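You operate a simulated robot arm through the tools that you are given. There is no shell and no other tool. Be economical: measure what you need, move in short steps, check, and stop when the job is done.

The job below is to be done with a simulated robot arm. You get a single attempt, and the scene is never put back.

## Task
Dissolve the jaggery in the steel pan at 60 C.
Fine: the pan stands on the small ring with water in it and stays there; tip the jaggery in before the heat; once the display shows 60 C stir with the red-handled masher till it has dissolved; switch off at the end; bowl and masher go back where they were. Set down upright: red-handled masher.
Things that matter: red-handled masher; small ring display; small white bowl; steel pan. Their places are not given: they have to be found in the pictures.

The check looks at the end state, three seconds after you hand in, the way a careful person would. Anything else that was tipped, shoved, dropped, spilled or broken makes it a failure.

## Robot
A 7-joint arm with a two-finger parallel gripper, fixed in place. Base frame: the origin is at the foot of the arm, x ahead of it, y to its left, z up. Lengths are in mm, angles in degrees, forces in N, time in s.
With the tool pointing down near the work surface it reaches from about 400 to 900 mm from the base axis. Its first joint turns from -115.0 to 115.0 degrees. Payload 3.91 kg.
The tool frame sits at the grasp point between the pads (the TCP): z along the fingers, y along the line on which they close. The tips reach 30 mm beyond it. The gripper opens to 110 mm. The fingers are 20 mm wide and 10 mm thick; the gripper's body (48 by 112 mm) begins 55 mm behind the TCP.
Orientation is told as [roll, pitch, yaw] about the base's x, y, z axes, in that order, counted from this pose: with the fingers straight down and closing along the base's y, the tool's x points along the base's -x, its y along +y and its z along -z.

## Interface
- The arm moves only by the tool apply_moves. Its argument "increments" is a list of rows, each a list of 7 numbers: the turn, a rotation vector about the base's x, y, z in degrees, then the shift along the base's x, y, z in mm, then the finger opening in mm, from 0 to 110. In form: [[ax, ay, az, tx, ty, tz, hand], ...]. A call has 1 to 8 rows; each row is the pose to reach, as a shift and turn from the pose commanded when the call began. A row lasts 0.2 s, in which the tool goes at most 50 mm and 8.6 degrees; a call with a longer step from one row to the next is refused whole, and so is a gripper value outside its range. Where a pose cannot be reached the arm comes as near as it can. A force on the tool above 40 N (or 10 N above the force at the start of the call, whichever is more), or a blocked arm, ends the call early, and 0.2 s more pass. The fingers move at their own pace (about 153 mm/s each) and stop on an object; they squeeze with about 22 N. The grip force told is the motor's: it shows also when the fingers shut on nothing. Time passes only in rows, and 0.2 s behind the last, so rows that repeat a pose let the fingers close. The reply holds the time, the measured pose of the TCP, the force on the tool along the base axes, the opening and the grip force, in the units named above and with some noise, with the torque about the TCP (base axes, N m) and any sound that the robot's microphone picked up.
- Cameras (640 x 400 px; columns grow to the right, rows downward): "scene" is fixed at [50.1, 498.4, 1433]; the picture's right is [-0.67, -0.74, 0.00], its down [-0.34, 0.31, -0.89] and it looks along [0.66, -0.60, -0.46] (base axes); focal length 331 px, centre (320, 200). "wrist" rides on the gripper at [72, 17, -103] in the tool frame; the picture's right is [-0.23, 0.97, 0.00], its down [-0.76, -0.18, -0.62] and it looks along [-0.61, -0.14, 0.78] (tool axes); focal length 222 px, centre (320, 200).
- snapshot(camera): a new picture of that camera. No time passes.
- move_column(by): slides the trunk up (or, below 0, down) by that many mm; the arm rides with it, the base frame stays. It gives what a move gives, with no picture.
- measure_at(camera, pixels): for up to 12 pixels [column, row] of the newest picture of that camera ("zoom" is the newest enlarged one), the place [x, y, z] in the base frame of the surface seen there, good to about 2 mm. No time passes.
- enlarge(camera, box): a new picture of the part [left, top, right, bottom] of that camera's present view, enlarged. No time passes.
- job_done(): hands the job in; it is judged then, once.

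Keep the steps short. Do not move on a guess: measure, check each grasp and each placing, and mend mistakes. In all there are 80 turns and 34 pictures (those below and enlarged ones count). Leave the gripper open and the arm clear of the work at the hand-in unless told otherwise, and finish with a single line.

The tools are called after "Request:" by a JSON object that holds its "op" and its "data". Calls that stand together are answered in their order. apply_moves: Moves the arm, as the interface text tells. Its arguments: {"type":"object","properties":{"increments":{"type":"array","items":{"type":"array","items":{"type":"number"}}}},"required":["increments"]} The other tools are called the same way: move_column (by) slides the trunk up or down; snapshot (camera) takes a picture; measure_at (camera, pixels) gives the place of the surface under pixels of a picture; enlarge (camera, box) takes an enlarged picture of a part of a camera's view; job_done () hands the job in.

At the start:

```text
time: 0.0
position: [477.9, 54.2, 1280.3]
ee_rot: [0.0, 0.0, 0.0]
wrist_force: [-0.5, -0.1, -0.5]
torque: [0.01, -0.02, 0.0]
finger_gap: 109.8
grasp_force: 0.1
trunk travel left (down, up): [-825.0, 165.0]
```

scene: 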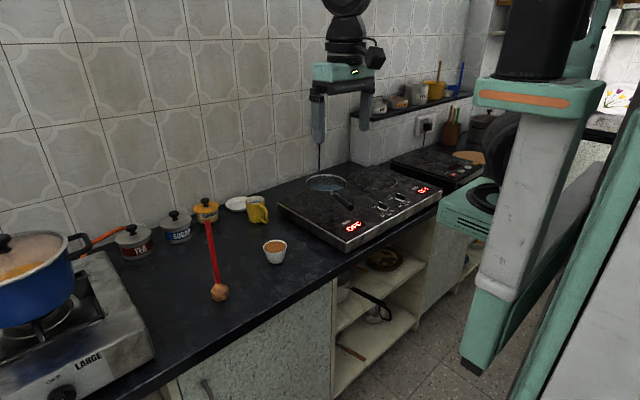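
wrist: 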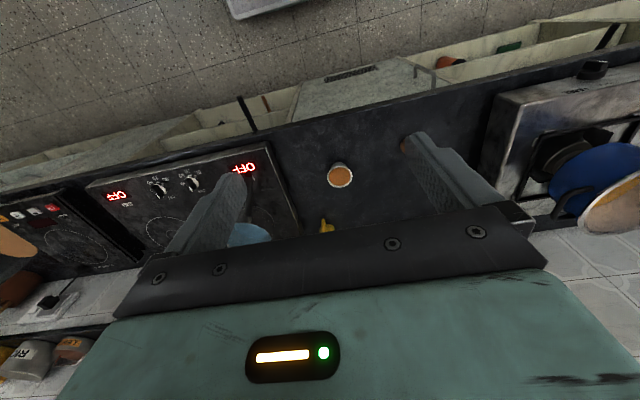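

I see the two-ring hob with the steel pan around (326,183), the white bowl with jaggery at (275,250), and the red-handled tool at (212,260). I'll enlarge both areas before measuring.

Request:
{"op": "enlarge", "data": {"camera": "scene", "box": [270, 150, 450, 262]}}

Request:
{"op": "measure_at", "data": {"camera": "zoom", "pixels": [[200, 120], [140, 110], [260, 130], [200, 150], [290, 200], [270, 270], [400, 215], [440, 180], [540, 140], [380, 110], [330, 120], [265, 345]]}}

Request:
{"op": "enlarge", "data": {"camera": "scene", "box": [160, 190, 320, 310]}}

```text
3.56 times, centred on (360, 206) of scene
```

zoom: 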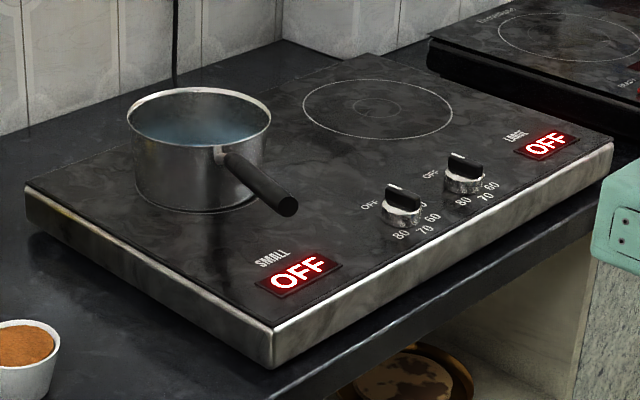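

```text
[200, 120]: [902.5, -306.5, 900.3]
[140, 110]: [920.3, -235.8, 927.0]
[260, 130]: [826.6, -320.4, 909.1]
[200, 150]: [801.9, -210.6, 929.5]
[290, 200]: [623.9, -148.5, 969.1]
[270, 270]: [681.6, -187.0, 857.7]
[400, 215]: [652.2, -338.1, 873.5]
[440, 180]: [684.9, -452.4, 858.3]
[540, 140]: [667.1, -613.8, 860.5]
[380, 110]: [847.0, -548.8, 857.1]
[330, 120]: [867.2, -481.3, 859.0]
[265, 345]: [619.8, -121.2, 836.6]
```

```text
3.33 times, centred on (240, 250) of scene
```

zoom: 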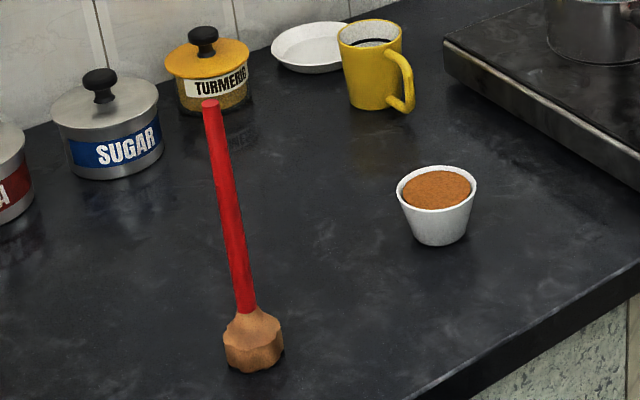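

The masher stands upright on its wooden head with the red handle up, and the bowl holds powdery jaggery. Measuring points on both.

Request:
{"op": "measure_at", "data": {"camera": "zoom", "pixels": [[210, 104], [225, 180], [242, 290], [252, 340], [252, 372], [437, 190], [398, 190], [476, 185], [437, 207], [437, 168], [437, 243], [330, 300]]}}

Request:
{"op": "enlarge", "data": {"camera": "scene", "box": [295, 160, 375, 210]}}

Request:
{"op": "measure_at", "data": {"camera": "zoom", "pixels": [[90, 125], [250, 120], [170, 95], [170, 165], [170, 115], [170, 145], [220, 250], [255, 195], [300, 230], [330, 265], [390, 305], [370, 325]]}}

Request:
{"op": "enlarge", "data": {"camera": "scene", "box": [350, 185, 430, 235]}}

Request:
{"op": "measure_at", "data": {"camera": "zoom", "pixels": [[257, 180], [225, 165], [285, 185], [250, 215], [250, 240], [390, 105], [422, 120], [360, 95], [60, 180], [145, 200], [330, 235], [180, 330]]}}

```text
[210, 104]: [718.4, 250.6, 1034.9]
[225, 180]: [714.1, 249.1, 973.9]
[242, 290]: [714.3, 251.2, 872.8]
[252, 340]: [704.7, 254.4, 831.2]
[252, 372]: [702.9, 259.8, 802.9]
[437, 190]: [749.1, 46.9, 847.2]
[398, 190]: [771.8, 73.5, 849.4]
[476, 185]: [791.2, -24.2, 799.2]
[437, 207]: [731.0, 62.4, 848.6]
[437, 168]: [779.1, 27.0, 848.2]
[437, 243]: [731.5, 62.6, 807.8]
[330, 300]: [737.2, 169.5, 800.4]
```

```text
8.00 times, centred on (335, 185) of scene
```

zoom: 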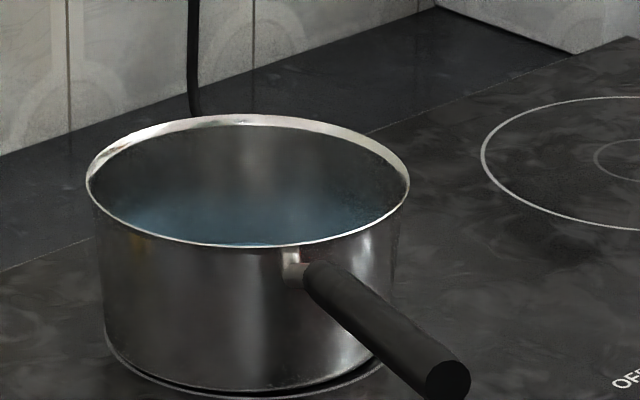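

```text
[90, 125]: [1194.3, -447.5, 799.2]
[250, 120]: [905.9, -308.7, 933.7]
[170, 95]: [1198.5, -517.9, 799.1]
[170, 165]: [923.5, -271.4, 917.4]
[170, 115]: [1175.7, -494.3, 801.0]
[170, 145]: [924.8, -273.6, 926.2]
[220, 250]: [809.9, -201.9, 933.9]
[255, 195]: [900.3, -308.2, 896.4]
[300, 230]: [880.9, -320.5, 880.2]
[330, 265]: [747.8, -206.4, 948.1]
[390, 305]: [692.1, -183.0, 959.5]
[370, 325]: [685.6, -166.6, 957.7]
```

```text
8.00 times, centred on (390, 210) of scene
```

zoom: 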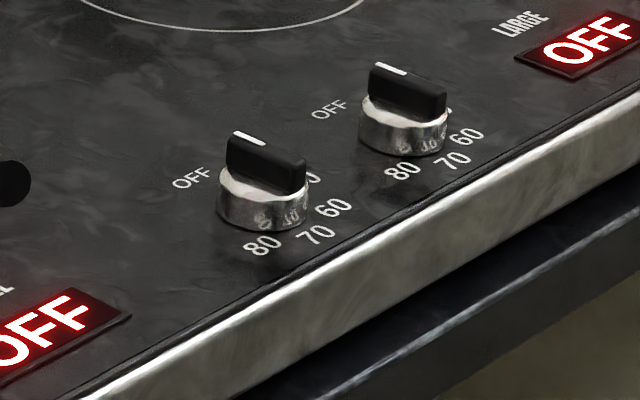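

```text
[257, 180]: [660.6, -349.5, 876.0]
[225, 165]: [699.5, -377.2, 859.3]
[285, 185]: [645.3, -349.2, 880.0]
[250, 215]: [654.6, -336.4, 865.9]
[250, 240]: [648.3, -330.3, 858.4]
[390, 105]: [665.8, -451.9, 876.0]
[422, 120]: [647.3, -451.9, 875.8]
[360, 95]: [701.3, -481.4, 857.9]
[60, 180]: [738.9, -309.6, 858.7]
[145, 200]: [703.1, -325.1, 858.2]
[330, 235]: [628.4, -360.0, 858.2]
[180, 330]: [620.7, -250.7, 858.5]
```

Bowl centre is roughly (756,46), masher roughly (714,251) with its top near z 1035, pan roughly (860,-258) with its rim at 933. The left knob is at about (660,-350) with its mark at OFF. The tool is far above the work, so I'll lower the trunk by 250, which keeps it clear of everything.

Request:
{"op": "move_column", "data": {"by": -250}}

```text
time: 2.6
position: [477.6, 54.5, 1028.7]
ee_rot: [0.0, 0.0, 0.0]
wrist_force: [0.5, -1.0, 0.6]
torque: [-0.05, 0.03, 0.02]
finger_gap: 110.0
grasp_force: 0.0
trunk travel left (down, up): [-575.0, 415.0]
```

The trunk is down and the TCP reads z 1029. Next I'll shift sideways toward the knobs, staying at x 520 in front of the hob, to read the dial from above.

Request:
{"op": "apply_moves", "data": {"increments": [[0, 0, 0, 5, -48, 0, 110], [0, 0, 0, 10, -96, 0, 110], [0, 0, 0, 15, -144, 0, 110], [0, 0, 0, 20, -192, 0, 110], [0, 0, 0, 25, -240, 0, 110], [0, 0, 0, 30, -288, 0, 110], [0, 0, 0, 35, -336, 0, 110], [0, 0, 0, 40, -384, 0, 110]]}}

Request:
{"op": "snapshot", "data": {"camera": "wrist"}}

```text
time: 4.4
position: [517.0, -330.0, 1032.7]
ee_rot: [0.0, -0.1, 0.1]
wrist_force: [0.8, -0.1, 0.6]
torque: [-0.03, -0.07, 0.0]
finger_gap: 110.0
grasp_force: 0.0
trunk travel left (down, up): [-575.0, 415.0]
```

```text
27 pictures are left
```

wrist: 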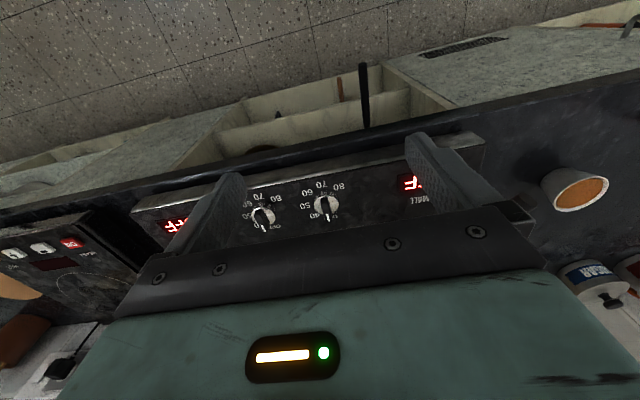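

The dial is visible around (325,205). Enlarging it to read the labels and the mark.

Request:
{"op": "enlarge", "data": {"camera": "wrist", "box": [230, 165, 390, 245]}}

Request:
{"op": "measure_at", "data": {"camera": "zoom", "pixels": [[384, 160], [384, 130], [384, 190], [340, 155], [425, 155], [310, 158], [310, 108], [362, 78], [435, 90], [320, 210], [385, 215], [135, 210]]}}

```text
4.00 times, centred on (310, 205) of wrist
```

zoom: 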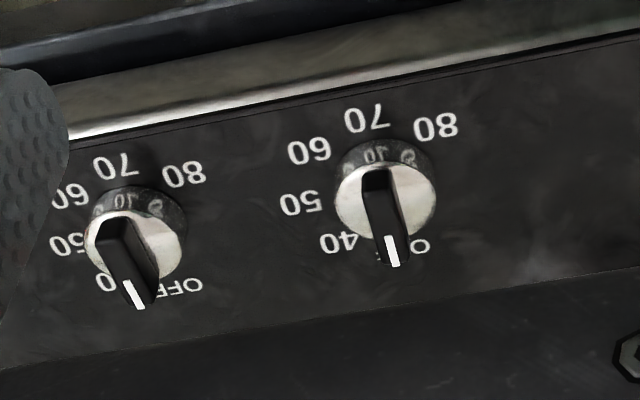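

```text
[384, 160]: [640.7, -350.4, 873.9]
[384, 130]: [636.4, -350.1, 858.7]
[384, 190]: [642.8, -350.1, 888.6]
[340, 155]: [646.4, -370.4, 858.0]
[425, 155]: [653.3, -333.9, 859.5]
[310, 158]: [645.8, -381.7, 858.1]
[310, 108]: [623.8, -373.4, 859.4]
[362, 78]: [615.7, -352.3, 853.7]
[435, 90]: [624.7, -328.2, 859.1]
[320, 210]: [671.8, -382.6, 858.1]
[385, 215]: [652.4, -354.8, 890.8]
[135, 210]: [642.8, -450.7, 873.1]
```

The mark points at OFF on both dials. The labels run OFF, 40, 50, 60, 70, 80 clockwise seen from above. I'll measure the label centres and the disc rim to get the turn angle.

Request:
{"op": "measure_at", "data": {"camera": "zoom", "pixels": [[339, 243], [300, 203], [310, 152], [366, 119], [436, 127], [420, 247], [344, 200], [434, 190], [350, 175], [412, 172], [391, 250], [372, 175]]}}

Request:
{"op": "measure_at", "data": {"camera": "wrist", "pixels": [[577, 190], [556, 192], [600, 190], [578, 178], [575, 205], [545, 185], [607, 183]]}}

```text
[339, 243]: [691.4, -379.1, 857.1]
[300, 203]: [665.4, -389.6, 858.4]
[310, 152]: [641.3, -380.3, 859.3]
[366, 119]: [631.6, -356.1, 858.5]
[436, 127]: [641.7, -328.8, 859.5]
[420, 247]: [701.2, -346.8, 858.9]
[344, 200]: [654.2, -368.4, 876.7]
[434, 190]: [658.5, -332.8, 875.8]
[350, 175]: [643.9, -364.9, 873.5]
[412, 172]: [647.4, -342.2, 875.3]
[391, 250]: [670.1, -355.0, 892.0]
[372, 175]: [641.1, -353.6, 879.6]
```

```text
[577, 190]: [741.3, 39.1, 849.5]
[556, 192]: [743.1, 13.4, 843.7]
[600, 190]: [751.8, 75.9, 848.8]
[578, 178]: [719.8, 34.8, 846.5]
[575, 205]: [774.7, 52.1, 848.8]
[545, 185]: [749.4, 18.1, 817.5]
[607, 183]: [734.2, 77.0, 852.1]
```

Label fit: dial centre is (666,-354), label spacing is 45° and 60 lies 135° clockwise from OFF. The bowl rim fits a circle centred on (752,45) with radius about 34 at z 850. To pour by rolling, I'll hold the bowl with a nearly horizontal hand. First I'll go back in front of the bowl.

Request:
{"op": "apply_moves", "data": {"increments": [[0, 0, 0, 10, 47, 0, 110], [0, 0, 0, 20, 94, 0, 110], [0, 0, 0, 30, 141, 0, 110], [0, 0, 0, 40, 188, 0, 110], [0, 0, 0, 50, 235, 0, 110], [0, 0, 0, 60, 282, 0, 110], [0, 0, 0, 70, 329, 0, 110], [0, 0, 0, 80, 375, 0, 110]]}}

Request:
{"op": "apply_moves", "data": {"increments": [[0, -8.5, 0, 5, 0, 0, 110], [0, -17, 0, 10, 0, 0, 110], [0, -25.5, 0, 15, 0, 0, 110], [0, -34, 0, 20, 0, 0, 110], [0, -42.5, 0, 25, 0, 0, 110], [0, -51, 0, 30, 0, 0, 110], [0, -59.5, 0, 30, 0, 0, 110], [0, -68, 0, 30, 0, 0, 110]]}}

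```text
time: 6.2
position: [596.9, 43.7, 1032.1]
ee_rot: [0.1, 0.0, -0.1]
wrist_force: [0.7, 0.4, 0.4]
torque: [-0.01, -0.03, 0.01]
finger_gap: 109.9
grasp_force: 0.1
trunk travel left (down, up): [-575.0, 415.0]
```

```text
time: 8.0
position: [627.9, 46.2, 1030.6]
ee_rot: [0.1, -68.1, -0.2]
wrist_force: [-0.3, 0.9, 0.0]
torque: [-0.02, 0.06, 0.01]
finger_gap: 110.3
grasp_force: 0.1
trunk travel left (down, up): [-575.0, 415.0]
```

The hand points forward and 22° down. Now I'll roll it 180° about its own axis so the wrist camera comes on top, which also tests the roll range the pour needs.

Request:
{"op": "apply_moves", "data": {"increments": [[7.88, 0, -3.19, 0, 0, 0, 110], [15.76, 0, -6.38, 0, 0, 0, 110], [23.64, 0, -9.56, 0, 0, 0, 110], [31.52, 0, -12.75, 0, 0, 0, 110], [39.4, 0, -15.94, 0, 0, 0, 110], [47.28, 0, -19.13, 0, 0, 0, 110], [55.16, 0, -22.31, 0, 0, 0, 110], [63.04, 0, -25.5, 0, 0, 0, 110]]}}

Request:
{"op": "apply_moves", "data": {"increments": [[7.88, 0, -3.19, 0, 0, 0, 110], [15.76, 0, -6.38, 0, 0, 0, 110], [23.64, 0, -9.56, 0, 0, 0, 110], [31.52, 0, -12.75, 0, 0, 0, 110], [39.4, 0, -15.94, 0, 0, 0, 110], [47.28, 0, -19.13, 0, 0, 0, 110], [55.16, 0, -22.31, 0, 0, 0, 110], [63.04, 0, -25.5, 0, 0, 0, 110]]}}

Request:
{"op": "apply_moves", "data": {"increments": [[7.88, 0, -3.19, 0, 0, 0, 110], [15.76, 0, -6.38, 0, 0, 0, 110], [23.64, 0, -9.56, 0, 0, 0, 110], [31.52, 0, -12.75, 0, 0, 0, 110], [40.78, 0, -16.5, 0, 0, 0, 110]]}}

Request:
{"op": "snapshot", "data": {"camera": "scene"}}

```text
time: 9.8
position: [628.0, 45.6, 1032.1]
ee_rot: [66.5, -20.2, -81.6]
wrist_force: [0.1, -0.2, 0.3]
torque: [0.0, 0.03, 0.04]
finger_gap: 110.0
grasp_force: 0.1
out of reach, approached as far as the arm can: row 3
trunk travel left (down, up): [-575.0, 415.0]
```

```text
time: 11.8
position: [705.9, -50.2, 1072.9]
ee_rot: [69.0, 39.8, -102.6]
wrist_force: [-0.5, 0.2, -0.4]
torque: [-0.01, 0.01, -0.02]
finger_gap: 110.0
grasp_force: 0.0
out of reach, approached as far as the arm can: row 1, 2, 3, 4, 5, 6, 7, 8
trunk travel left (down, up): [-575.0, 415.0]
stopped in row 8: the arm was blocked; the commanded pose is now the measured one
```

```text
refused: row 5 steps farther than a row can; nothing moved
```

```text
25 pictures are left
```

scene: 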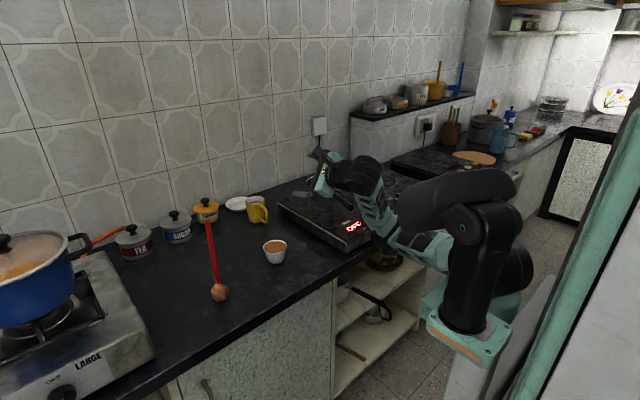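

The roll stalled short of a full flip. The arm is about 131° rolled and drifted out of position, but nothing was touched and the forces are near zero. A 131° roll from the normal side would do for pouring, so I'll test now, empty-handed, whether this rolled pose is reachable high above the pan.

Request:
{"op": "apply_moves", "data": {"increments": [[0, 0, 0, 24, -35, 5, 110], [0, 0, 0, 48, -70, 10, 110], [0, 0, 0, 72, -105, 15, 110], [0, 0, 0, 96, -140, 20, 110], [0, 0, 0, 120, -175, 20, 110], [0, 0, 0, 144, -210, 20, 110]]}}

```text
time: 13.2
position: [848.3, -259.2, 1089.6]
ee_rot: [68.2, 40.0, -103.0]
wrist_force: [0.3, 0.1, 0.3]
torque: [-0.01, 0.02, 0.0]
finger_gap: 109.9
grasp_force: 0.0
trunk travel left (down, up): [-575.0, 415.0]
```

The rolled pose is reachable over the pan. I'll test a further 16° of roll and a lower height, to about z 1040.

Request:
{"op": "apply_moves", "data": {"increments": [[0, 0, 0, 0, 0, -25, 110], [0, 0, 0, 5, 0, -50, 110], [7.7, 0.2, -2.2, 5, 0, -50, 110], [15.4, 0.4, -4.4, 5, 0, -50, 110]]}}

```text
time: 14.4
position: [849.2, -279.7, 1059.7]
ee_rot: [64.1, 52.7, -112.4]
wrist_force: [0.0, -0.3, -1.0]
torque: [-0.03, -0.05, -0.01]
finger_gap: 109.7
grasp_force: 0.0
trunk travel left (down, up): [-575.0, 415.0]
stopped in row 4: the arm was blocked; the commanded pose is now the measured one
```

It blocks at about 145° of roll, so I'll use at most 130°. I'll back off the roll and test pitching the fingers up by 17°, which makes the tipping steeper.

Request:
{"op": "apply_moves", "data": {"increments": [[-7.7, -0.2, 2.2, 5, 10, 0, 110], [-15.4, -0.4, 4.4, 10, 20, 0, 110]]}}

Request:
{"op": "apply_moves", "data": {"increments": [[0, -8, 0, 0, 0, 0, 110], [0, -16, 0, 0, 0, 0, 110]]}}

```text
time: 15.0
position: [859.2, -258.2, 1053.8]
ee_rot: [70.8, 38.4, -103.1]
wrist_force: [-0.1, -0.2, 0.4]
torque: [-0.01, 0.02, 0.0]
finger_gap: 110.2
grasp_force: 0.1
trunk travel left (down, up): [-575.0, 415.0]
```

```text
time: 15.6
position: [855.6, -261.8, 1080.6]
ee_rot: [93.6, 37.6, -89.3]
wrist_force: [-0.2, 0.4, 0.0]
torque: [0.02, 0.0, 0.0]
finger_gap: 109.9
grasp_force: 0.0
trunk travel left (down, up): [-575.0, 415.0]
```

That pose is feasible with the fingers 3° up, and it would tip the bowl about 124°. Now I'll unroll while moving back toward the bowl.

Request:
{"op": "apply_moves", "data": {"increments": [[-8.48, 0.22, -0.43, -10, 15, 0, 110], [-16.96, 0.44, -0.86, -20, 30, 0, 110], [-25.4, 0.66, -1.3, -30, 45, 0, 110], [-33.9, 0.88, -1.7, -40, 60, 0, 110], [-42.4, 1.1, -2.1, -50, 85, 0, 110], [-50.9, 1.3, -2.5, -60, 110, 0, 110], [-59.4, 1.5, -3, -75, 135, 0, 110], [-67.8, 1.8, -3.4, -90, 160, 0, 110]]}}

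Request:
{"op": "apply_moves", "data": {"increments": [[-8.48, 0.22, -0.43, -12, 20, 0, 110], [-16.96, 0.44, -0.86, -25, 40, 0, 110], [-25.4, 0.66, -1.3, -38, 60, 0, 110], [-33.9, 0.88, -1.7, -50, 80, 0, 110], [-42.4, 1.1, -2.1, -62, 100, 0, 110], [-50.9, 1.3, -2.5, -75, 120, 0, 110], [-59.3, 1.5, -3, -88, 140, 0, 110]]}}

```text
time: 16.3
position: [738.7, -429.4, 1182.2]
ee_rot: [102.2, 12.7, -109.3]
wrist_force: [-0.3, -0.9, 0.3]
torque: [-0.01, 0.0, 0.06]
finger_gap: 110.0
grasp_force: 0.0
out of reach, approached as far as the arm can: row 2, 3
trunk travel left (down, up): [-575.0, 415.0]
stopped in row 3: the arm was blocked; the commanded pose is now the measured one
```

```text
time: 17.2
position: [674.4, -329.5, 1236.2]
ee_rot: [116.5, -19.7, -111.6]
wrist_force: [0.0, 0.1, -0.6]
torque: [-0.06, 0.0, 0.02]
finger_gap: 110.0
grasp_force: 0.0
out of reach, approached as far as the arm can: row 1, 2, 3
trunk travel left (down, up): [-575.0, 415.0]
stopped in row 4: the arm was blocked; the commanded pose is now the measured one
```

The arm wandered upward while unrolling because it is working near its joint limits. Before going on I'll look at the scene.

Request:
{"op": "snapshot", "data": {"camera": "scene"}}

```text
24 pictures are left
```

scene: 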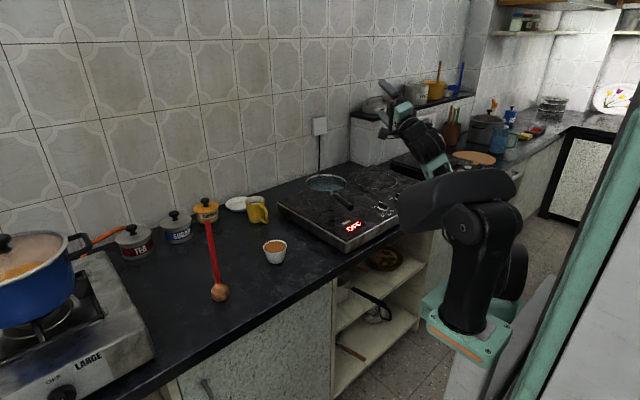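

Nothing was touched. From the read orientation, I've computed the single rotation that returns to forward and 30° down: (-65.2, 55.3, 12.9). I'll apply it in small steps while moving toward the front and staying high.

Request:
{"op": "apply_moves", "data": {"increments": [[-5.93, 5.03, 1.17, -2, 25, 0, 110], [-11.86, 10.05, 2.35, -4, 50, 0, 110], [-17.8, 15.1, 3.52, -6, 75, 0, 110], [-23.7, 20.1, 4.7, -8, 100, 0, 110], [-29.6, 25.1, 5.86, -10, 125, 0, 110], [-35.6, 30.2, 7.04, -12, 150, 0, 110]]}}

```text
time: 18.6
position: [663.2, -180.3, 1233.5]
ee_rot: [82.6, -59.3, -80.9]
wrist_force: [0.7, -1.0, 0.6]
torque: [-0.02, -0.01, 0.04]
finger_gap: 110.0
grasp_force: 0.1
trunk travel left (down, up): [-575.0, 415.0]
```

Back under control. Next come the remaining 40° of this rotation, plus more travel.

Request:
{"op": "apply_moves", "data": {"increments": [[-5.93, 5.03, 1.17, -2, 30, -10, 110], [-11.86, 10.05, 2.35, -4, 60, -20, 110], [-17.8, 15.1, 3.52, -6, 90, -30, 110], [-23.7, 20.1, 4.7, -8, 120, -40, 110], [-29.6, 25.1, 5.86, -10, 150, -50, 110]]}}

```text
time: 19.8
position: [656.4, -30.6, 1182.0]
ee_rot: [0.6, -60.0, -1.4]
wrist_force: [0.4, -0.5, -0.3]
torque: [0.02, -0.02, 0.05]
finger_gap: 110.2
grasp_force: 0.1
trunk travel left (down, up): [-575.0, 415.0]
```

The orientation is clean again at 30° down. Before touching the bowl I'll rehearse the whole tipping motion empty over the pan, starting with the move to above it.

Request:
{"op": "apply_moves", "data": {"increments": [[0, 0, 0, 28, -30, -17, 110], [0, 0, 0, 56, -60, -34, 110], [0, 0, 0, 84, -90, -51, 110], [0, 0, 0, 112, -120, -68, 110], [0, 0, 0, 140, -150, -85, 110], [0, 0, 0, 168, -180, -102, 110], [0, 0, 0, 196, -208, -119, 110]]}}

Request:
{"op": "apply_moves", "data": {"increments": [[7.2, 0, -4.2, 0, 0, 0, 110], [14.4, 0, -8.3, 0, 0, 0, 110], [21.6, 0, -12.5, 0, 0, 0, 110], [28.9, 0, -16.7, 0, 0, 0, 110], [36.1, 0, -20.8, 0, 0, 0, 110], [43.3, 0, -25, 0, 0, 0, 110], [50.5, 0, -29.2, 0, 0, 0, 110], [57.7, 0, -33.3, 0, 0, 0, 110]]}}

Request:
{"op": "apply_moves", "data": {"increments": [[7.2, 0, -4.2, 0, -3, 0, 110], [14.4, 0, -8.3, 0, -6, 0, 110], [21.6, 0, -12.5, 0, -9, 0, 110], [28.9, 0, -16.7, 0, -12, 0, 110], [36.1, 0, -20.8, 0, -15, 0, 110], [43.3, 0, -25, 0, -18, 0, 110], [50.5, 0, -29.2, 0, -21, 0, 110]]}}

```text
time: 21.4
position: [849.1, -238.2, 1063.5]
ee_rot: [0.7, -60.0, -1.0]
wrist_force: [-0.5, 0.5, -0.4]
torque: [-0.03, 0.0, -0.04]
finger_gap: 109.8
grasp_force: 0.0
trunk travel left (down, up): [-575.0, 415.0]
```

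```text
time: 23.2
position: [849.7, -239.0, 1062.5]
ee_rot: [57.6, -19.4, -78.3]
wrist_force: [-1.5, -0.7, 0.1]
torque: [-0.02, 0.02, 0.02]
finger_gap: 109.9
grasp_force: 0.0
trunk travel left (down, up): [-575.0, 415.0]
```

```text
time: 24.8
position: [848.6, -259.9, 1062.9]
ee_rot: [54.3, 30.3, -109.8]
wrist_force: [-0.5, 0.1, 0.4]
torque: [-0.05, 0.07, 0.03]
finger_gap: 109.8
grasp_force: 0.0
trunk travel left (down, up): [-575.0, 415.0]
```

Smooth up to 125° of roll. Next I'll rehearse raising the fingers by 16° and coming back down.

Request:
{"op": "apply_moves", "data": {"increments": [[0, -6, 0, 0, 0, 0, 110], [0, -12, 0, 0, 0, 0, 110], [0, -17, 0, 0, 0, 0, 110], [0, -17, 0, 0, 0, 0, 110]]}}

Request:
{"op": "apply_moves", "data": {"increments": [[0, 6, 0, 0, 0, 0, 110], [0, 12, 0, 0, 0, 0, 110], [0, 17, 0, 0, 0, 0, 110]]}}

Request:
{"op": "apply_moves", "data": {"increments": [[-7.2, 0, 4.2, 0, 3, 0, 110], [-14.4, 0, 8.3, 0, 6, 0, 110], [-21.6, 0, 12.5, 0, 9, 0, 110], [-28.9, 0, 16.7, 0, 12, 0, 110], [-36.1, 0, 20.8, 0, 15, 0, 110], [-43.3, 0, 25, 0, 18, 0, 110], [-50.5, 0, 29.2, 0, 21, 0, 110]]}}

Request:
{"op": "apply_moves", "data": {"increments": [[-7.2, 0, 4.2, 0, 0, 0, 110], [-14.4, 0, 8.3, 0, 0, 0, 110], [-21.6, 0, 12.5, 0, 0, 0, 110], [-28.9, 0, 16.7, 0, 0, 0, 110], [-36.1, 0, 20.8, 0, 0, 0, 110], [-43.3, 0, 25, 0, 0, 0, 110], [-50.5, 0, 29.2, 0, 0, 0, 110], [-57.7, 0, 33.3, 0, 0, 0, 110]]}}

```text
time: 25.8
position: [849.7, -259.8, 1063.5]
ee_rot: [73.9, 34.5, -99.2]
wrist_force: [0.0, -0.5, -0.6]
torque: [-0.01, -0.02, 0.03]
finger_gap: 110.0
grasp_force: 0.0
trunk travel left (down, up): [-575.0, 415.0]
```

```text
time: 26.6
position: [850.2, -259.5, 1062.6]
ee_rot: [54.0, 30.3, -109.7]
wrist_force: [0.3, -0.5, -0.5]
torque: [0.02, 0.01, 0.0]
finger_gap: 109.9
grasp_force: 0.1
trunk travel left (down, up): [-575.0, 415.0]
```

```text
time: 28.2
position: [851.2, -238.4, 1062.7]
ee_rot: [57.5, -19.7, -78.1]
wrist_force: [0.3, 0.1, -0.4]
torque: [-0.01, -0.01, -0.01]
finger_gap: 110.1
grasp_force: 0.0
trunk travel left (down, up): [-575.0, 415.0]
```

```text
time: 30.0
position: [850.7, -237.5, 1063.2]
ee_rot: [0.3, -59.9, -0.9]
wrist_force: [-1.2, -0.4, -0.5]
torque: [-0.01, 0.01, 0.0]
finger_gap: 109.9
grasp_force: 0.1
trunk travel left (down, up): [-575.0, 415.0]
```

The rehearsal ran clean both ways. Now I'll go to the pre-grasp behind the bowl at (665,45,1000), then down to 895, with the hand 30° down.

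Request:
{"op": "apply_moves", "data": {"increments": [[0, 0, 0, -23, 35, 0, 110], [0, 0, 0, -46, 70, 0, 110], [0, 0, 0, -69, 105, 0, 110], [0, 0, 0, -92, 141, 0, 110], [0, 0, 0, -115, 176, -15, 110], [0, 0, 0, -138, 212, -30, 110], [0, 0, 0, -162, 247, -46, 110], [0, 0, 0, -185, 282, -63, 110]]}}

Request:
{"op": "apply_moves", "data": {"increments": [[0, 0, 0, 0, 0, -40, 110], [0, 0, 0, 0, 0, -80, 110], [0, 0, 0, 0, 0, -105, 110]]}}

Request:
{"op": "snapshot", "data": {"camera": "wrist"}}

Request:
{"op": "enlarge", "data": {"camera": "scene", "box": [200, 190, 360, 290]}}

```text
time: 31.8
position: [666.3, 44.0, 1001.2]
ee_rot: [0.6, -59.9, -1.5]
wrist_force: [0.1, -0.6, 0.3]
torque: [0.02, -0.04, 0.03]
finger_gap: 110.1
grasp_force: 0.0
trunk travel left (down, up): [-575.0, 415.0]
```

```text
time: 32.6
position: [665.9, 44.3, 895.3]
ee_rot: [0.8, -60.1, -1.4]
wrist_force: [0.0, 0.7, -0.8]
torque: [0.01, -0.03, -0.02]
finger_gap: 110.0
grasp_force: 0.1
trunk travel left (down, up): [-575.0, 415.0]
```

```text
23 pictures are left
```

wrist: 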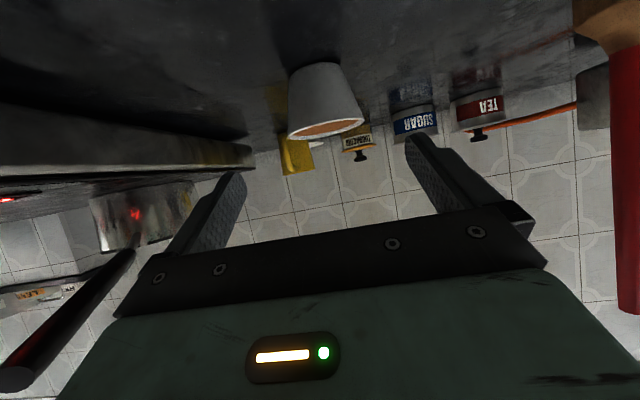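

```text
4.00 times, centred on (280, 240) of scene
```

zoom: 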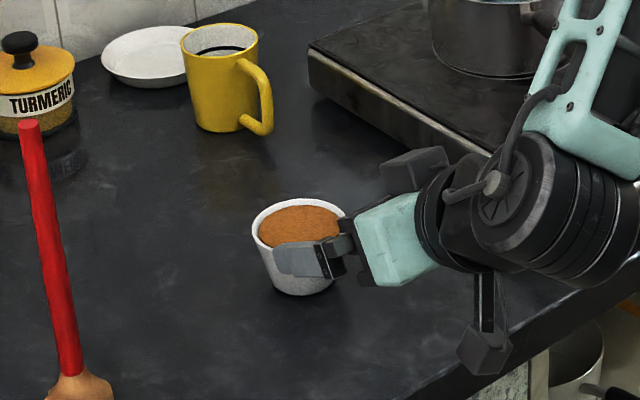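

The bowl sits between the fingers. A block, the wrist camera, hangs under the hand at zoom (485,345). I'll measure its lowest point, and the counter edge, to make sure it clears.

Request:
{"op": "measure_at", "data": {"camera": "zoom", "pixels": [[478, 372], [500, 350], [470, 330], [485, 300], [505, 370], [430, 385], [300, 260], [330, 275], [415, 175], [460, 350], [300, 225], [520, 330]]}}

Request:
{"op": "measure_at", "data": {"camera": "wrist", "pixels": [[291, 130], [363, 118], [327, 138], [325, 128], [325, 115], [325, 90]]}}

```text
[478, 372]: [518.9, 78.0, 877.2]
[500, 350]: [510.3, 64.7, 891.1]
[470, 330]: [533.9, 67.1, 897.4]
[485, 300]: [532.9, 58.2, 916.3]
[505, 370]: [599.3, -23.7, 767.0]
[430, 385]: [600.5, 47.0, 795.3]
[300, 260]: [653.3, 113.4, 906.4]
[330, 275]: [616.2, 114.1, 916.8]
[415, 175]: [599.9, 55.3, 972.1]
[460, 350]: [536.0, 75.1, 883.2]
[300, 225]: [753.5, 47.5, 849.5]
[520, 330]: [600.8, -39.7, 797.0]
```

```text
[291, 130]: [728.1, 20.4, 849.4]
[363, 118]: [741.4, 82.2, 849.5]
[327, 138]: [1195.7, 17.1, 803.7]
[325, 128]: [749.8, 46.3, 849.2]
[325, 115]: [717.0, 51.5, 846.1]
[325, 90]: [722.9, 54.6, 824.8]
```

The lowest part of the camera sits 18 below the TCP, so at TCP z 847 it clears the counter (800) by about 27. The bowl centre refines to (751,48). I'll advance along the finger direction and shift 3.5 in y.

Request:
{"op": "apply_moves", "data": {"increments": [[0, 0, 0, 0, 3.5, 0, 110], [0, 0, 0, 30, 3.5, -17, 110], [0, 0, 0, 60, 3.5, -34, 110], [0, 0, 0, 85, 3.5, -48, 110], [0, 0, 0, 85, 3.5, -48, 110]]}}

Request:
{"op": "enlarge", "data": {"camera": "scene", "box": [220, 210, 340, 290]}}

```text
time: 33.8
position: [751.6, 48.4, 847.7]
ee_rot: [0.7, -60.0, -1.2]
wrist_force: [0.3, 0.6, 0.1]
torque: [0.01, 0.02, 0.0]
finger_gap: 110.2
grasp_force: 0.0
trunk travel left (down, up): [-575.0, 415.0]
```

```text
5.00 times, centred on (280, 250) of scene
```

zoom: 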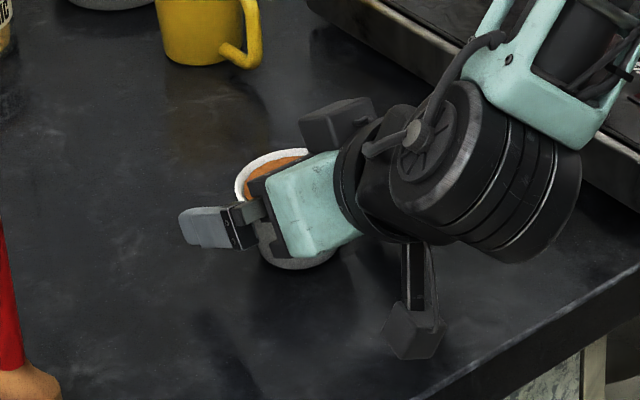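

The hand straddles the bowl with no contact and forces are near zero. I'll close the fingers gently in place.

Request:
{"op": "apply_moves", "data": {"increments": [[0, 0, 0, 0, 0, 0, 90], [0, 0, 0, 0, 0, 0, 75], [0, 0, 0, 0, 0, 0, 66], [0, 0, 0, 0, 0, 0, 55], [0, 0, 0, 0, 0, 0, 45]]}}

```text
time: 35.0
position: [751.4, 47.2, 848.1]
ee_rot: [0.7, -60.0, -1.3]
wrist_force: [0.1, 0.4, -0.7]
torque: [-0.02, 0.01, 0.01]
finger_gap: 71.2
grasp_force: 22.2
trunk travel left (down, up): [-575.0, 415.0]
```

Gripped at 71 mm with 22 N. I'll lift slowly by 80 and check the force and the bowl.

Request:
{"op": "apply_moves", "data": {"increments": [[0, 0, 0, 0, 0, 5, 45], [0, 0, 0, 0, 0, 15, 45], [0, 0, 0, 0, 0, 30, 45], [0, 0, 0, 0, 0, 50, 45], [0, 0, 0, 0, 0, 75, 45], [0, 0, 0, 0, 0, 90, 45], [0, 0, 0, 0, 0, 90, 45]]}}

Request:
{"op": "enlarge", "data": {"camera": "scene", "box": [220, 180, 340, 260]}}

```text
time: 36.6
position: [750.4, 46.5, 937.1]
ee_rot: [0.6, -59.9, -1.2]
wrist_force: [-0.3, 0.5, -1.6]
torque: [0.01, 0.0, 0.02]
finger_gap: 71.1
grasp_force: 21.9
trunk travel left (down, up): [-575.0, 415.0]
```

```text
5.00 times, centred on (280, 220) of scene
```

zoom: 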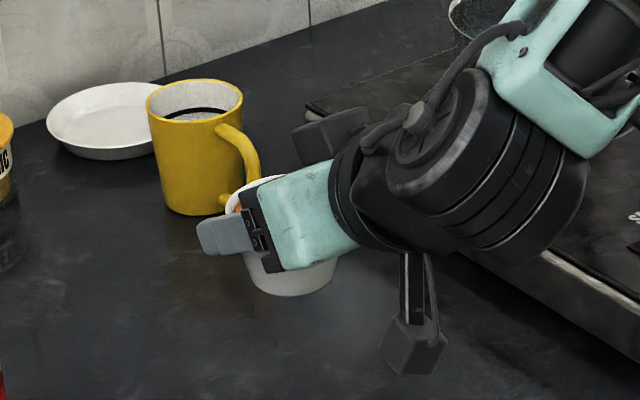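

The bowl is held level. I'll raise it to z 1035, then carry it smoothly to above the pan.

Request:
{"op": "apply_moves", "data": {"increments": [[0, 0, 0, 0, 0, 15, 45], [0, 0, 0, 0, 0, 40, 45], [0, 0, 0, 0, -5, 70, 45], [0, 0, 0, 5, -15, 90, 45], [0, 0, 0, 12, -32, 98, 45], [0, 0, 0, 22, -58, 98, 45], [0, 0, 0, 33, -88, 98, 45], [0, 0, 0, 44, -118, 98, 45]]}}

Request:
{"op": "apply_moves", "data": {"increments": [[0, 0, 0, 11, -30, 0, 45], [0, 0, 0, 22, -60, 0, 45], [0, 0, 0, 33, -90, 0, 45], [0, 0, 0, 44, -120, 0, 45], [0, 0, 0, 54, -143, 0, 45], [0, 0, 0, 60, -158, 0, 45], [0, 0, 0, 63, -165, 0, 45], [0, 0, 0, 63, -166, 0, 45]]}}

Request:
{"op": "enlarge", "data": {"camera": "scene", "box": [260, 120, 420, 220]}}

```text
time: 38.4
position: [794.1, -72.3, 1035.2]
ee_rot: [0.8, -60.0, -1.2]
wrist_force: [-0.2, 0.6, -0.4]
torque: [0.03, 0.03, -0.02]
finger_gap: 71.0
grasp_force: 21.9
trunk travel left (down, up): [-575.0, 415.0]
```

```text
time: 40.2
position: [857.2, -238.2, 1034.4]
ee_rot: [0.7, -59.9, -1.3]
wrist_force: [0.6, -0.7, -1.1]
torque: [-0.04, -0.03, -0.01]
finger_gap: 71.0
grasp_force: 22.2
trunk travel left (down, up): [-575.0, 415.0]
```

```text
4.00 times, centred on (340, 170) of scene
```

zoom: 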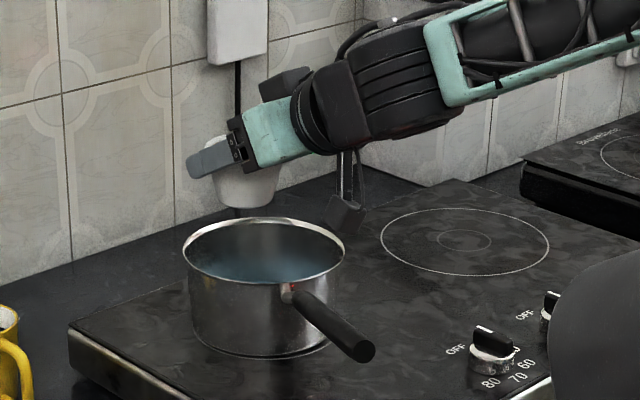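

The bowl is over the pan. I'll confirm the pan centre with rim points before tipping.

Request:
{"op": "measure_at", "data": {"camera": "zoom", "pixels": [[185, 248], [342, 255], [262, 220], [262, 281], [210, 229], [318, 231], [205, 270], [320, 273], [262, 262], [245, 195], [365, 350], [225, 185]]}}

```text
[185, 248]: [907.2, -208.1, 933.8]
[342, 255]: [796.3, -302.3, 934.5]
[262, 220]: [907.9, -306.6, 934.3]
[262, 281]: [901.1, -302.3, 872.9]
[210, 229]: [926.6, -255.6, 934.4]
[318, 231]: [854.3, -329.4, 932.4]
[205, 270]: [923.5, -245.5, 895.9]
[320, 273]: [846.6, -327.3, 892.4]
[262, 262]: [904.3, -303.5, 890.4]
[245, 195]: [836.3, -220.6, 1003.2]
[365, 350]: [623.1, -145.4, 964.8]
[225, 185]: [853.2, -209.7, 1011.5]
```

Pan centre is (854,-257) with radius about 72. Starting the tip: the first 67° of roll, with the lip kept over the pan.

Request:
{"op": "apply_moves", "data": {"increments": [[7.2, 0, -4.2, 1, 0, 0, 45], [14.4, 0, -8.3, 2, 0, 0, 45], [21.6, 0, -12.5, 3, 0, 0, 45], [28.9, 0, -16.7, 4, 0, 0, 45], [36.1, 0, -20.8, 5, 0, 0, 45], [43.3, 0, -25, 6, 0, 0, 45], [50.5, 0, -29.2, 7, 0, 0, 45], [57.7, 0, -33.3, 8, 0, 0, 45]]}}

Request:
{"op": "enlarge", "data": {"camera": "scene", "box": [260, 120, 420, 220]}}

```text
time: 42.0
position: [865.1, -236.7, 1036.2]
ee_rot: [57.6, -19.5, -78.3]
wrist_force: [-0.8, -0.4, -1.0]
torque: [0.0, -0.02, -0.01]
finger_gap: 71.1
grasp_force: 21.9
trunk travel left (down, up): [-575.0, 415.0]
```

```text
4.00 times, centred on (340, 170) of scene
```

zoom: 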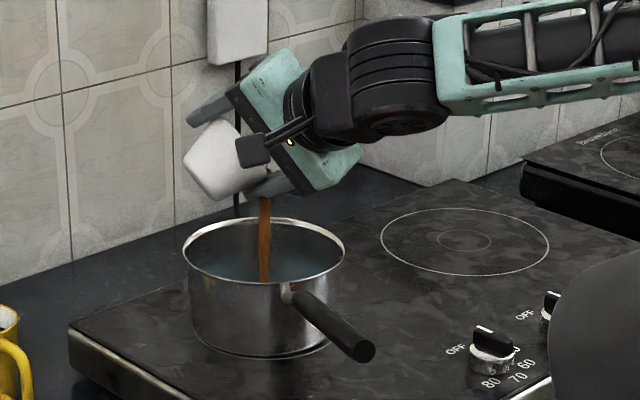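

Jaggery is streaming into the pan. Continuing the roll to 125°.

Request:
{"op": "apply_moves", "data": {"increments": [[7.2, 0, -4.2, 0, -1, 0, 45], [14.4, 0, -8.3, 0, -3, 0, 45], [21.6, 0, -12.5, 0, -6, 0, 45], [28.9, 0, -16.7, 1, -9, 0, 45], [36.1, 0, -20.8, 1, -12, 0, 45], [43.3, 0, -25, 2, -14, 0, 45], [50.5, 0, -29.2, 2, -15, 0, 45]]}}

Request:
{"op": "apply_moves", "data": {"increments": [[0, -6, 0, 0, 0, 0, 45], [0, -12, 0, 0, 0, 0, 45], [0, -17, 0, 0, 0, 0, 45], [0, -17, 0, 0, 0, 0, 45], [0, -17, 0, 0, 0, 0, 45], [0, -17, 0, 0, 0, 0, 45], [0, -17, 0, 0, 0, 0, 45]]}}

Request:
{"op": "enlarge", "data": {"camera": "scene", "box": [260, 120, 420, 220]}}

```text
time: 43.6
position: [866.4, -253.6, 1036.3]
ee_rot: [54.2, 30.3, -109.9]
wrist_force: [0.4, 0.0, -1.0]
torque: [-0.01, 0.03, 0.0]
finger_gap: 71.0
grasp_force: 21.7
trunk travel left (down, up): [-575.0, 415.0]
```

```text
time: 45.2
position: [867.6, -252.9, 1036.3]
ee_rot: [73.8, 34.5, -99.3]
wrist_force: [0.7, -0.4, -1.3]
torque: [0.01, 0.04, 0.02]
finger_gap: 70.9
grasp_force: 21.9
trunk travel left (down, up): [-575.0, 415.0]
```

```text
4.00 times, centred on (340, 170) of scene
```

zoom: 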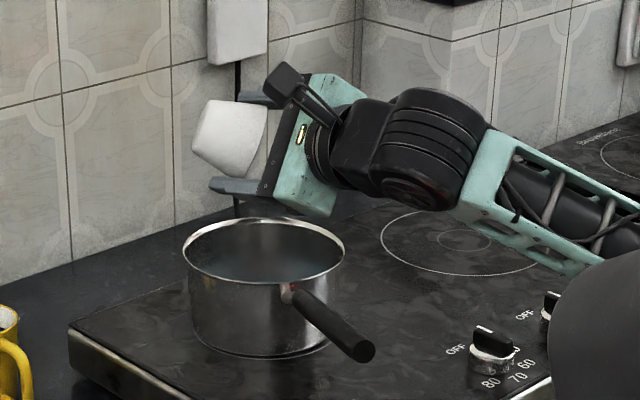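

The stream has ended and nothing shows on the hob. Reversing the tip.

Request:
{"op": "apply_moves", "data": {"increments": [[0, 6, 0, 0, 0, 0, 45], [0, 12, 0, 0, 0, 0, 45], [0, 17, 0, 0, 0, 0, 45]]}}

Request:
{"op": "apply_moves", "data": {"increments": [[-7.2, 0, 4.2, 0, 2, 0, 45], [-14.4, 0, 8.3, 0, 4, 0, 45], [-21.6, 0, 12.5, 0, 6, 0, 45], [-28.9, 0, 16.7, 0, 8, 0, 45], [-36.1, 0, 20.8, 0, 10, 0, 45], [-43.3, 0, 25, 0, 12, 0, 45], [-50.5, 0, 29.2, 0, 14, 0, 45]]}}

Request:
{"op": "apply_moves", "data": {"increments": [[-7.2, 0, 4.2, 0, 0, 0, 45], [-14.4, 0, 8.3, 0, 0, 0, 45], [-21.6, 0, 12.5, 0, 0, 0, 45], [-28.9, 0, 16.7, 0, 0, 0, 45], [-36.1, 0, 20.8, 0, 0, 0, 45], [-43.3, 0, 25, 0, 0, 0, 45], [-50.5, 0, 29.2, 0, 0, 0, 45], [-57.7, 0, 33.3, 0, 0, 0, 45]]}}

```text
time: 46.0
position: [865.6, -252.4, 1034.8]
ee_rot: [54.2, 30.2, -109.8]
wrist_force: [0.7, 0.5, -0.1]
torque: [-0.03, 0.03, -0.01]
finger_gap: 71.0
grasp_force: 21.9
trunk travel left (down, up): [-575.0, 415.0]
```

```text
time: 47.6
position: [867.9, -237.8, 1034.9]
ee_rot: [57.7, -19.6, -78.1]
wrist_force: [-0.6, -0.4, -0.4]
torque: [0.0, -0.02, -0.02]
finger_gap: 70.9
grasp_force: 22.5
trunk travel left (down, up): [-575.0, 415.0]
```

```text
time: 49.4
position: [867.6, -238.5, 1035.5]
ee_rot: [0.4, -60.1, -1.0]
wrist_force: [0.2, 0.2, -1.4]
torque: [0.01, -0.01, -0.04]
finger_gap: 71.1
grasp_force: 21.7
trunk travel left (down, up): [-575.0, 415.0]
```

The bowl is upright again. Carrying it back to above its spot at (751,47).

Request:
{"op": "apply_moves", "data": {"increments": [[0, 0, 0, -14, 36, 0, 45], [0, 0, 0, -29, 72, 0, 45], [0, 0, 0, -44, 108, 0, 45], [0, 0, 0, -58, 143, 0, 45], [0, 0, 0, -73, 179, 0, 45], [0, 0, 0, -88, 215, -20, 45], [0, 0, 0, -102, 250, -50, 45], [0, 0, 0, -116.5, 285.5, -80, 45]]}}

Request:
{"op": "enlarge", "data": {"camera": "scene", "box": [220, 160, 380, 260]}}

```text
time: 51.2
position: [752.1, 46.2, 957.7]
ee_rot: [0.7, -60.2, -1.2]
wrist_force: [1.2, -0.6, -0.5]
torque: [0.02, 0.0, 0.04]
finger_gap: 71.0
grasp_force: 22.1
trunk travel left (down, up): [-575.0, 415.0]
```

```text
4.00 times, centred on (300, 210) of scene
```

zoom: 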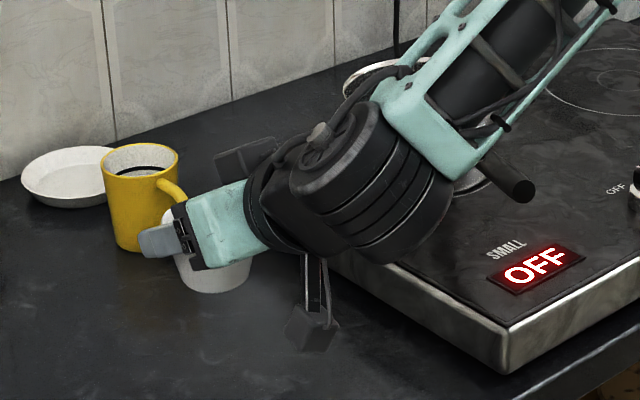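

Lowering. I'll go to just above contact first, then make small steps and watch the force.

Request:
{"op": "apply_moves", "data": {"increments": [[0, 0, 0, 0, 0.5, -30, 45], [0, 0, 0, 0, 0.5, -60, 45], [0, 0, 0, 0, 0.5, -85, 45], [0, 0, 0, 0, 0.5, -100, 45], [0, 0, 0, 0, 0.5, -104, 45], [0, 0, 0, 0, 0.5, -104, 45]]}}

Request:
{"op": "apply_moves", "data": {"increments": [[0, 0, 0, 0, 0, -1.5, 45], [0, 0, 0, 0, 0, -3, 45], [0, 0, 0, 0, 0, -3, 45]]}}

```text
time: 52.6
position: [750.1, 48.2, 850.7]
ee_rot: [0.7, -59.9, -1.2]
wrist_force: [0.3, -0.6, -0.3]
torque: [-0.04, 0.0, -0.02]
finger_gap: 71.1
grasp_force: 21.8
trunk travel left (down, up): [-575.0, 415.0]
```

```text
time: 53.4
position: [750.3, 47.8, 847.5]
ee_rot: [0.8, -60.1, -1.3]
wrist_force: [-1.8, -0.2, 4.8]
torque: [0.13, -0.01, -0.02]
finger_gap: 71.0
grasp_force: 22.7
trunk travel left (down, up): [-575.0, 415.0]
```

Contact shows as +4.8 N upward, so the bowl is down. I'll open the fingers slowly and then retreat along the finger line.

Request:
{"op": "apply_moves", "data": {"increments": [[0, 0, 0, 0, 0, 0, 74], [0, 0, 0, 0, 0, 0, 85], [0, 0, 0, 0, 0, 0, 110], [0, 0, 0, 0, 0, 0, 110]]}}

Request:
{"op": "apply_moves", "data": {"increments": [[0, 0, 0, -26, 0, 15, 110], [0, 0, 0, -52, 0, 30, 110], [0, 0, 0, -87, 0, 50, 110], [0, 0, 0, -95, 0, 90, 110], [0, 0, 0, -100, 0, 135, 110], [0, 0, 0, -100, 0, 175, 110]]}}

Request:
{"op": "snapshot", "data": {"camera": "scene"}}

```text
time: 54.4
position: [751.0, 48.3, 848.3]
ee_rot: [0.7, -60.0, -1.3]
wrist_force: [0.5, -0.2, -0.2]
torque: [0.01, 0.03, 0.01]
finger_gap: 110.0
grasp_force: 0.1
trunk travel left (down, up): [-575.0, 415.0]
```

```text
time: 55.8
position: [650.0, 48.7, 1022.7]
ee_rot: [0.7, -60.0, -1.2]
wrist_force: [0.2, 0.1, 0.3]
torque: [0.01, -0.01, 0.02]
finger_gap: 110.1
grasp_force: 0.1
trunk travel left (down, up): [-575.0, 415.0]
```

```text
15 pictures are left
```

scene: 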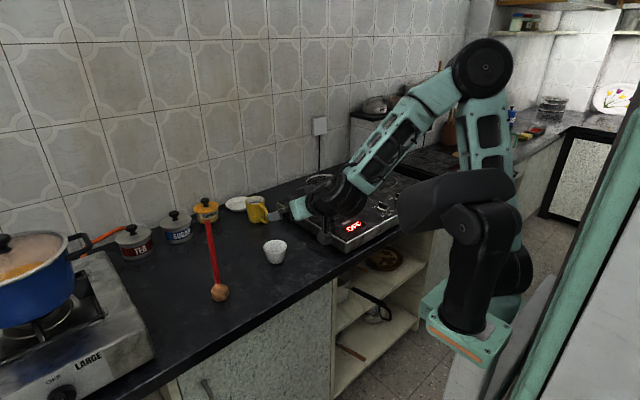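

The bowl is empty and back in place. Now the heat. I'll turn the hand straight down while moving toward the knob, staying above the pan handle (z 969).

Request:
{"op": "apply_moves", "data": {"increments": [[0, 7.5, 0, 0, -10, 10, 110], [0, 15, 0, 0, -30, 20, 110], [0, 22.5, 0, 0, -55, 30, 110], [0, 30, 0, 0, -85, 35, 110], [0, 37.5, 0, 0, -115, 35, 110], [0, 45, 0, 0, -145, 35, 110], [0, 52.5, 0, 0, -175, 35, 110], [0, 60, 0, 0, -205, 35, 110]]}}

Request:
{"op": "apply_moves", "data": {"increments": [[0, 0, 0, 3, -40, 0, 80], [0, 0, 0, 6, -80, 0, 60], [0, 0, 0, 9, -120, -10, 60], [0, 0, 0, 12, -160, -30, 60], [0, 0, 0, 15, -198, -60, 60], [0, 0, 0, 15, -198, -85, 60]]}}

Request:
{"op": "snapshot", "data": {"camera": "wrist"}}

```text
time: 57.6
position: [650.3, -157.2, 1057.0]
ee_rot: [-0.3, 0.2, -0.6]
wrist_force: [-0.9, 0.2, 0.3]
torque: [0.01, -0.02, 0.0]
finger_gap: 109.9
grasp_force: 0.0
trunk travel left (down, up): [-575.0, 415.0]
```

```text
time: 59.0
position: [665.9, -355.8, 973.1]
ee_rot: [-0.4, 0.0, -0.6]
wrist_force: [0.9, 0.1, -0.1]
torque: [-0.04, 0.02, 0.02]
finger_gap: 59.9
grasp_force: 0.0
trunk travel left (down, up): [-575.0, 415.0]
```

```text
14 pictures are left
```

wrist: 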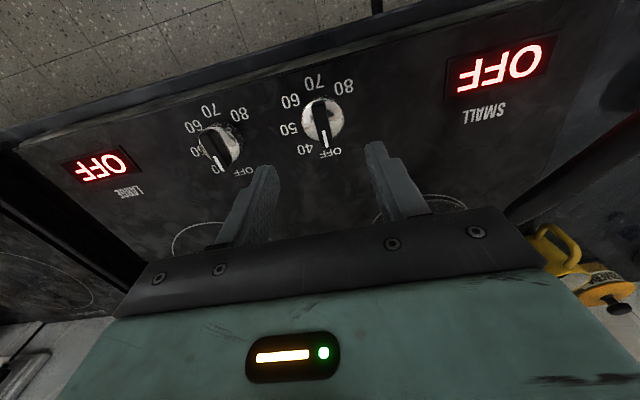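

The knob is centred between the fingers, at about (322,125) in the picture. Measuring the bar and disc from this closer view.

Request:
{"op": "measure_at", "data": {"camera": "wrist", "pixels": [[319, 104], [323, 118], [325, 130], [326, 143], [306, 120], [340, 118], [311, 105], [333, 103], [316, 118], [331, 118], [313, 132], [339, 130]]}}

```text
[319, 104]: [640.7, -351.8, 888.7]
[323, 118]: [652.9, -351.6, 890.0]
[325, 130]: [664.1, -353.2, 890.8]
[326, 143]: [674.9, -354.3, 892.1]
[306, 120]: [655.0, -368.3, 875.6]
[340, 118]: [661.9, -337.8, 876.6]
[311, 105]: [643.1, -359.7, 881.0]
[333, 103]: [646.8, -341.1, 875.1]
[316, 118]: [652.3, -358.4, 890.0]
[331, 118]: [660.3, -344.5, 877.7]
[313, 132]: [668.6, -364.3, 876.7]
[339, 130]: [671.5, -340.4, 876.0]
```

Bar centre reads about (660,-353). I'll cross-check against the label ring from this view, since the rotation axis matters.

Request:
{"op": "measure_at", "data": {"camera": "wrist", "pixels": [[291, 101], [304, 150], [314, 83], [342, 86], [288, 128], [331, 153], [320, 97], [326, 147], [326, 149], [320, 100], [302, 120], [345, 118]]}}

```text
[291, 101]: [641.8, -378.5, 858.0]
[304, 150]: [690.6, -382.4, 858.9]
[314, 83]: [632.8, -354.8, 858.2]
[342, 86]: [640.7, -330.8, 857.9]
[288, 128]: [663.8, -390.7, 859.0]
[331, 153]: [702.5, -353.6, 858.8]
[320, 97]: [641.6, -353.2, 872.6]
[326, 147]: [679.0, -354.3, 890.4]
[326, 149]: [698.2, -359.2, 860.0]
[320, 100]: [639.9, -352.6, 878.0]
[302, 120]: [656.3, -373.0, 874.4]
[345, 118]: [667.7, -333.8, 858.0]
```

Direct readings of the bar and disc agree on an axis at about (660,-353), with the bar 13 wide, its top at z 891 and the disc at z 876. I'll descend to TCP z 911 (tips at 881) around the bar and close.

Request:
{"op": "apply_moves", "data": {"increments": [[0, 0, 0, -6, 2.8, -20, 45], [0, 0, 0, -6, 2.8, -45, 40], [0, 0, 0, -6, 2.8, -58, 40], [0, 0, 0, -6, 2.8, -62, 40], [0, 0, 0, -6, 2.8, -62, 40]]}}

Request:
{"op": "apply_moves", "data": {"increments": [[0, 0, 0, 0, 0, 0, 25], [0, 0, 0, 0, 0, 0, 15], [0, 0, 0, 0, 0, 0, 8], [0, 0, 0, 0, 0, 0, 5]]}}

```text
time: 60.2
position: [659.2, -353.2, 910.4]
ee_rot: [-0.3, 0.0, -0.6]
wrist_force: [0.0, 0.1, -0.6]
torque: [-0.01, -0.02, 0.02]
finger_gap: 40.2
grasp_force: 0.1
trunk travel left (down, up): [-575.0, 415.0]
```

```text
time: 61.2
position: [658.2, -354.2, 910.0]
ee_rot: [-0.3, 0.0, -0.5]
wrist_force: [0.2, 0.9, -0.4]
torque: [0.19, -0.02, 0.01]
finger_gap: 11.8
grasp_force: 44.8
trunk travel left (down, up): [-575.0, 415.0]
```

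The bar is gripped with an 11.8 mm gap. I'll turn clockwise in small steps, first to 45°, watching forces and sounds.

Request:
{"op": "apply_moves", "data": {"increments": [[0, 0, -7.5, 0, 0, 0, 5], [0, 0, -15, 0, 0, 0, 5], [0, 0, -22.5, 0, 0, 0, 5], [0, 0, -30, 0, 0, 0, 5], [0, 0, -37.5, 0, 0, 0, 5], [0, 0, -45, 0, 0, 0, 5]]}}

```text
time: 62.6
position: [659.0, -350.2, 910.9]
ee_rot: [-0.2, 0.1, -45.6]
wrist_force: [1.8, 5.9, -8.4]
torque: [0.31, -0.01, 0.04]
finger_gap: 11.6
grasp_force: 44.9
trunk travel left (down, up): [-575.0, 415.0]
```

There's a light sideways load (fy +5.9) along the closing line, so the true axis lies a little further in +x, consistent with the label ring at 666. I'll shift +5 in x and re-read.

Request:
{"op": "apply_moves", "data": {"increments": [[0, 0, 0, 2.5, 0, 0, 5], [0, 0, 0, 5, 0, 0, 5], [0, 0, 0, 5, 0, 0, 5]]}}

Request:
{"op": "enlarge", "data": {"camera": "scene", "box": [310, 185, 430, 260]}}

```text
time: 63.4
position: [660.5, -351.3, 910.8]
ee_rot: [-0.4, 0.5, -45.7]
wrist_force: [-31.0, 14.5, -1.6]
torque: [0.71, 0.74, -0.02]
finger_gap: 11.9
grasp_force: 45.0
trunk travel left (down, up): [-575.0, 415.0]
```

```text
5.33 times, centred on (370, 222) of scene
```

zoom: 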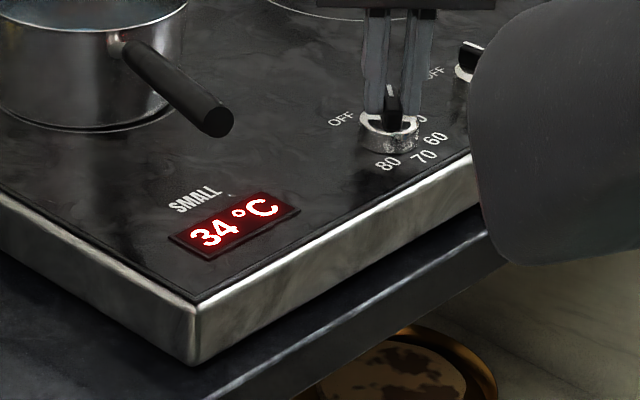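

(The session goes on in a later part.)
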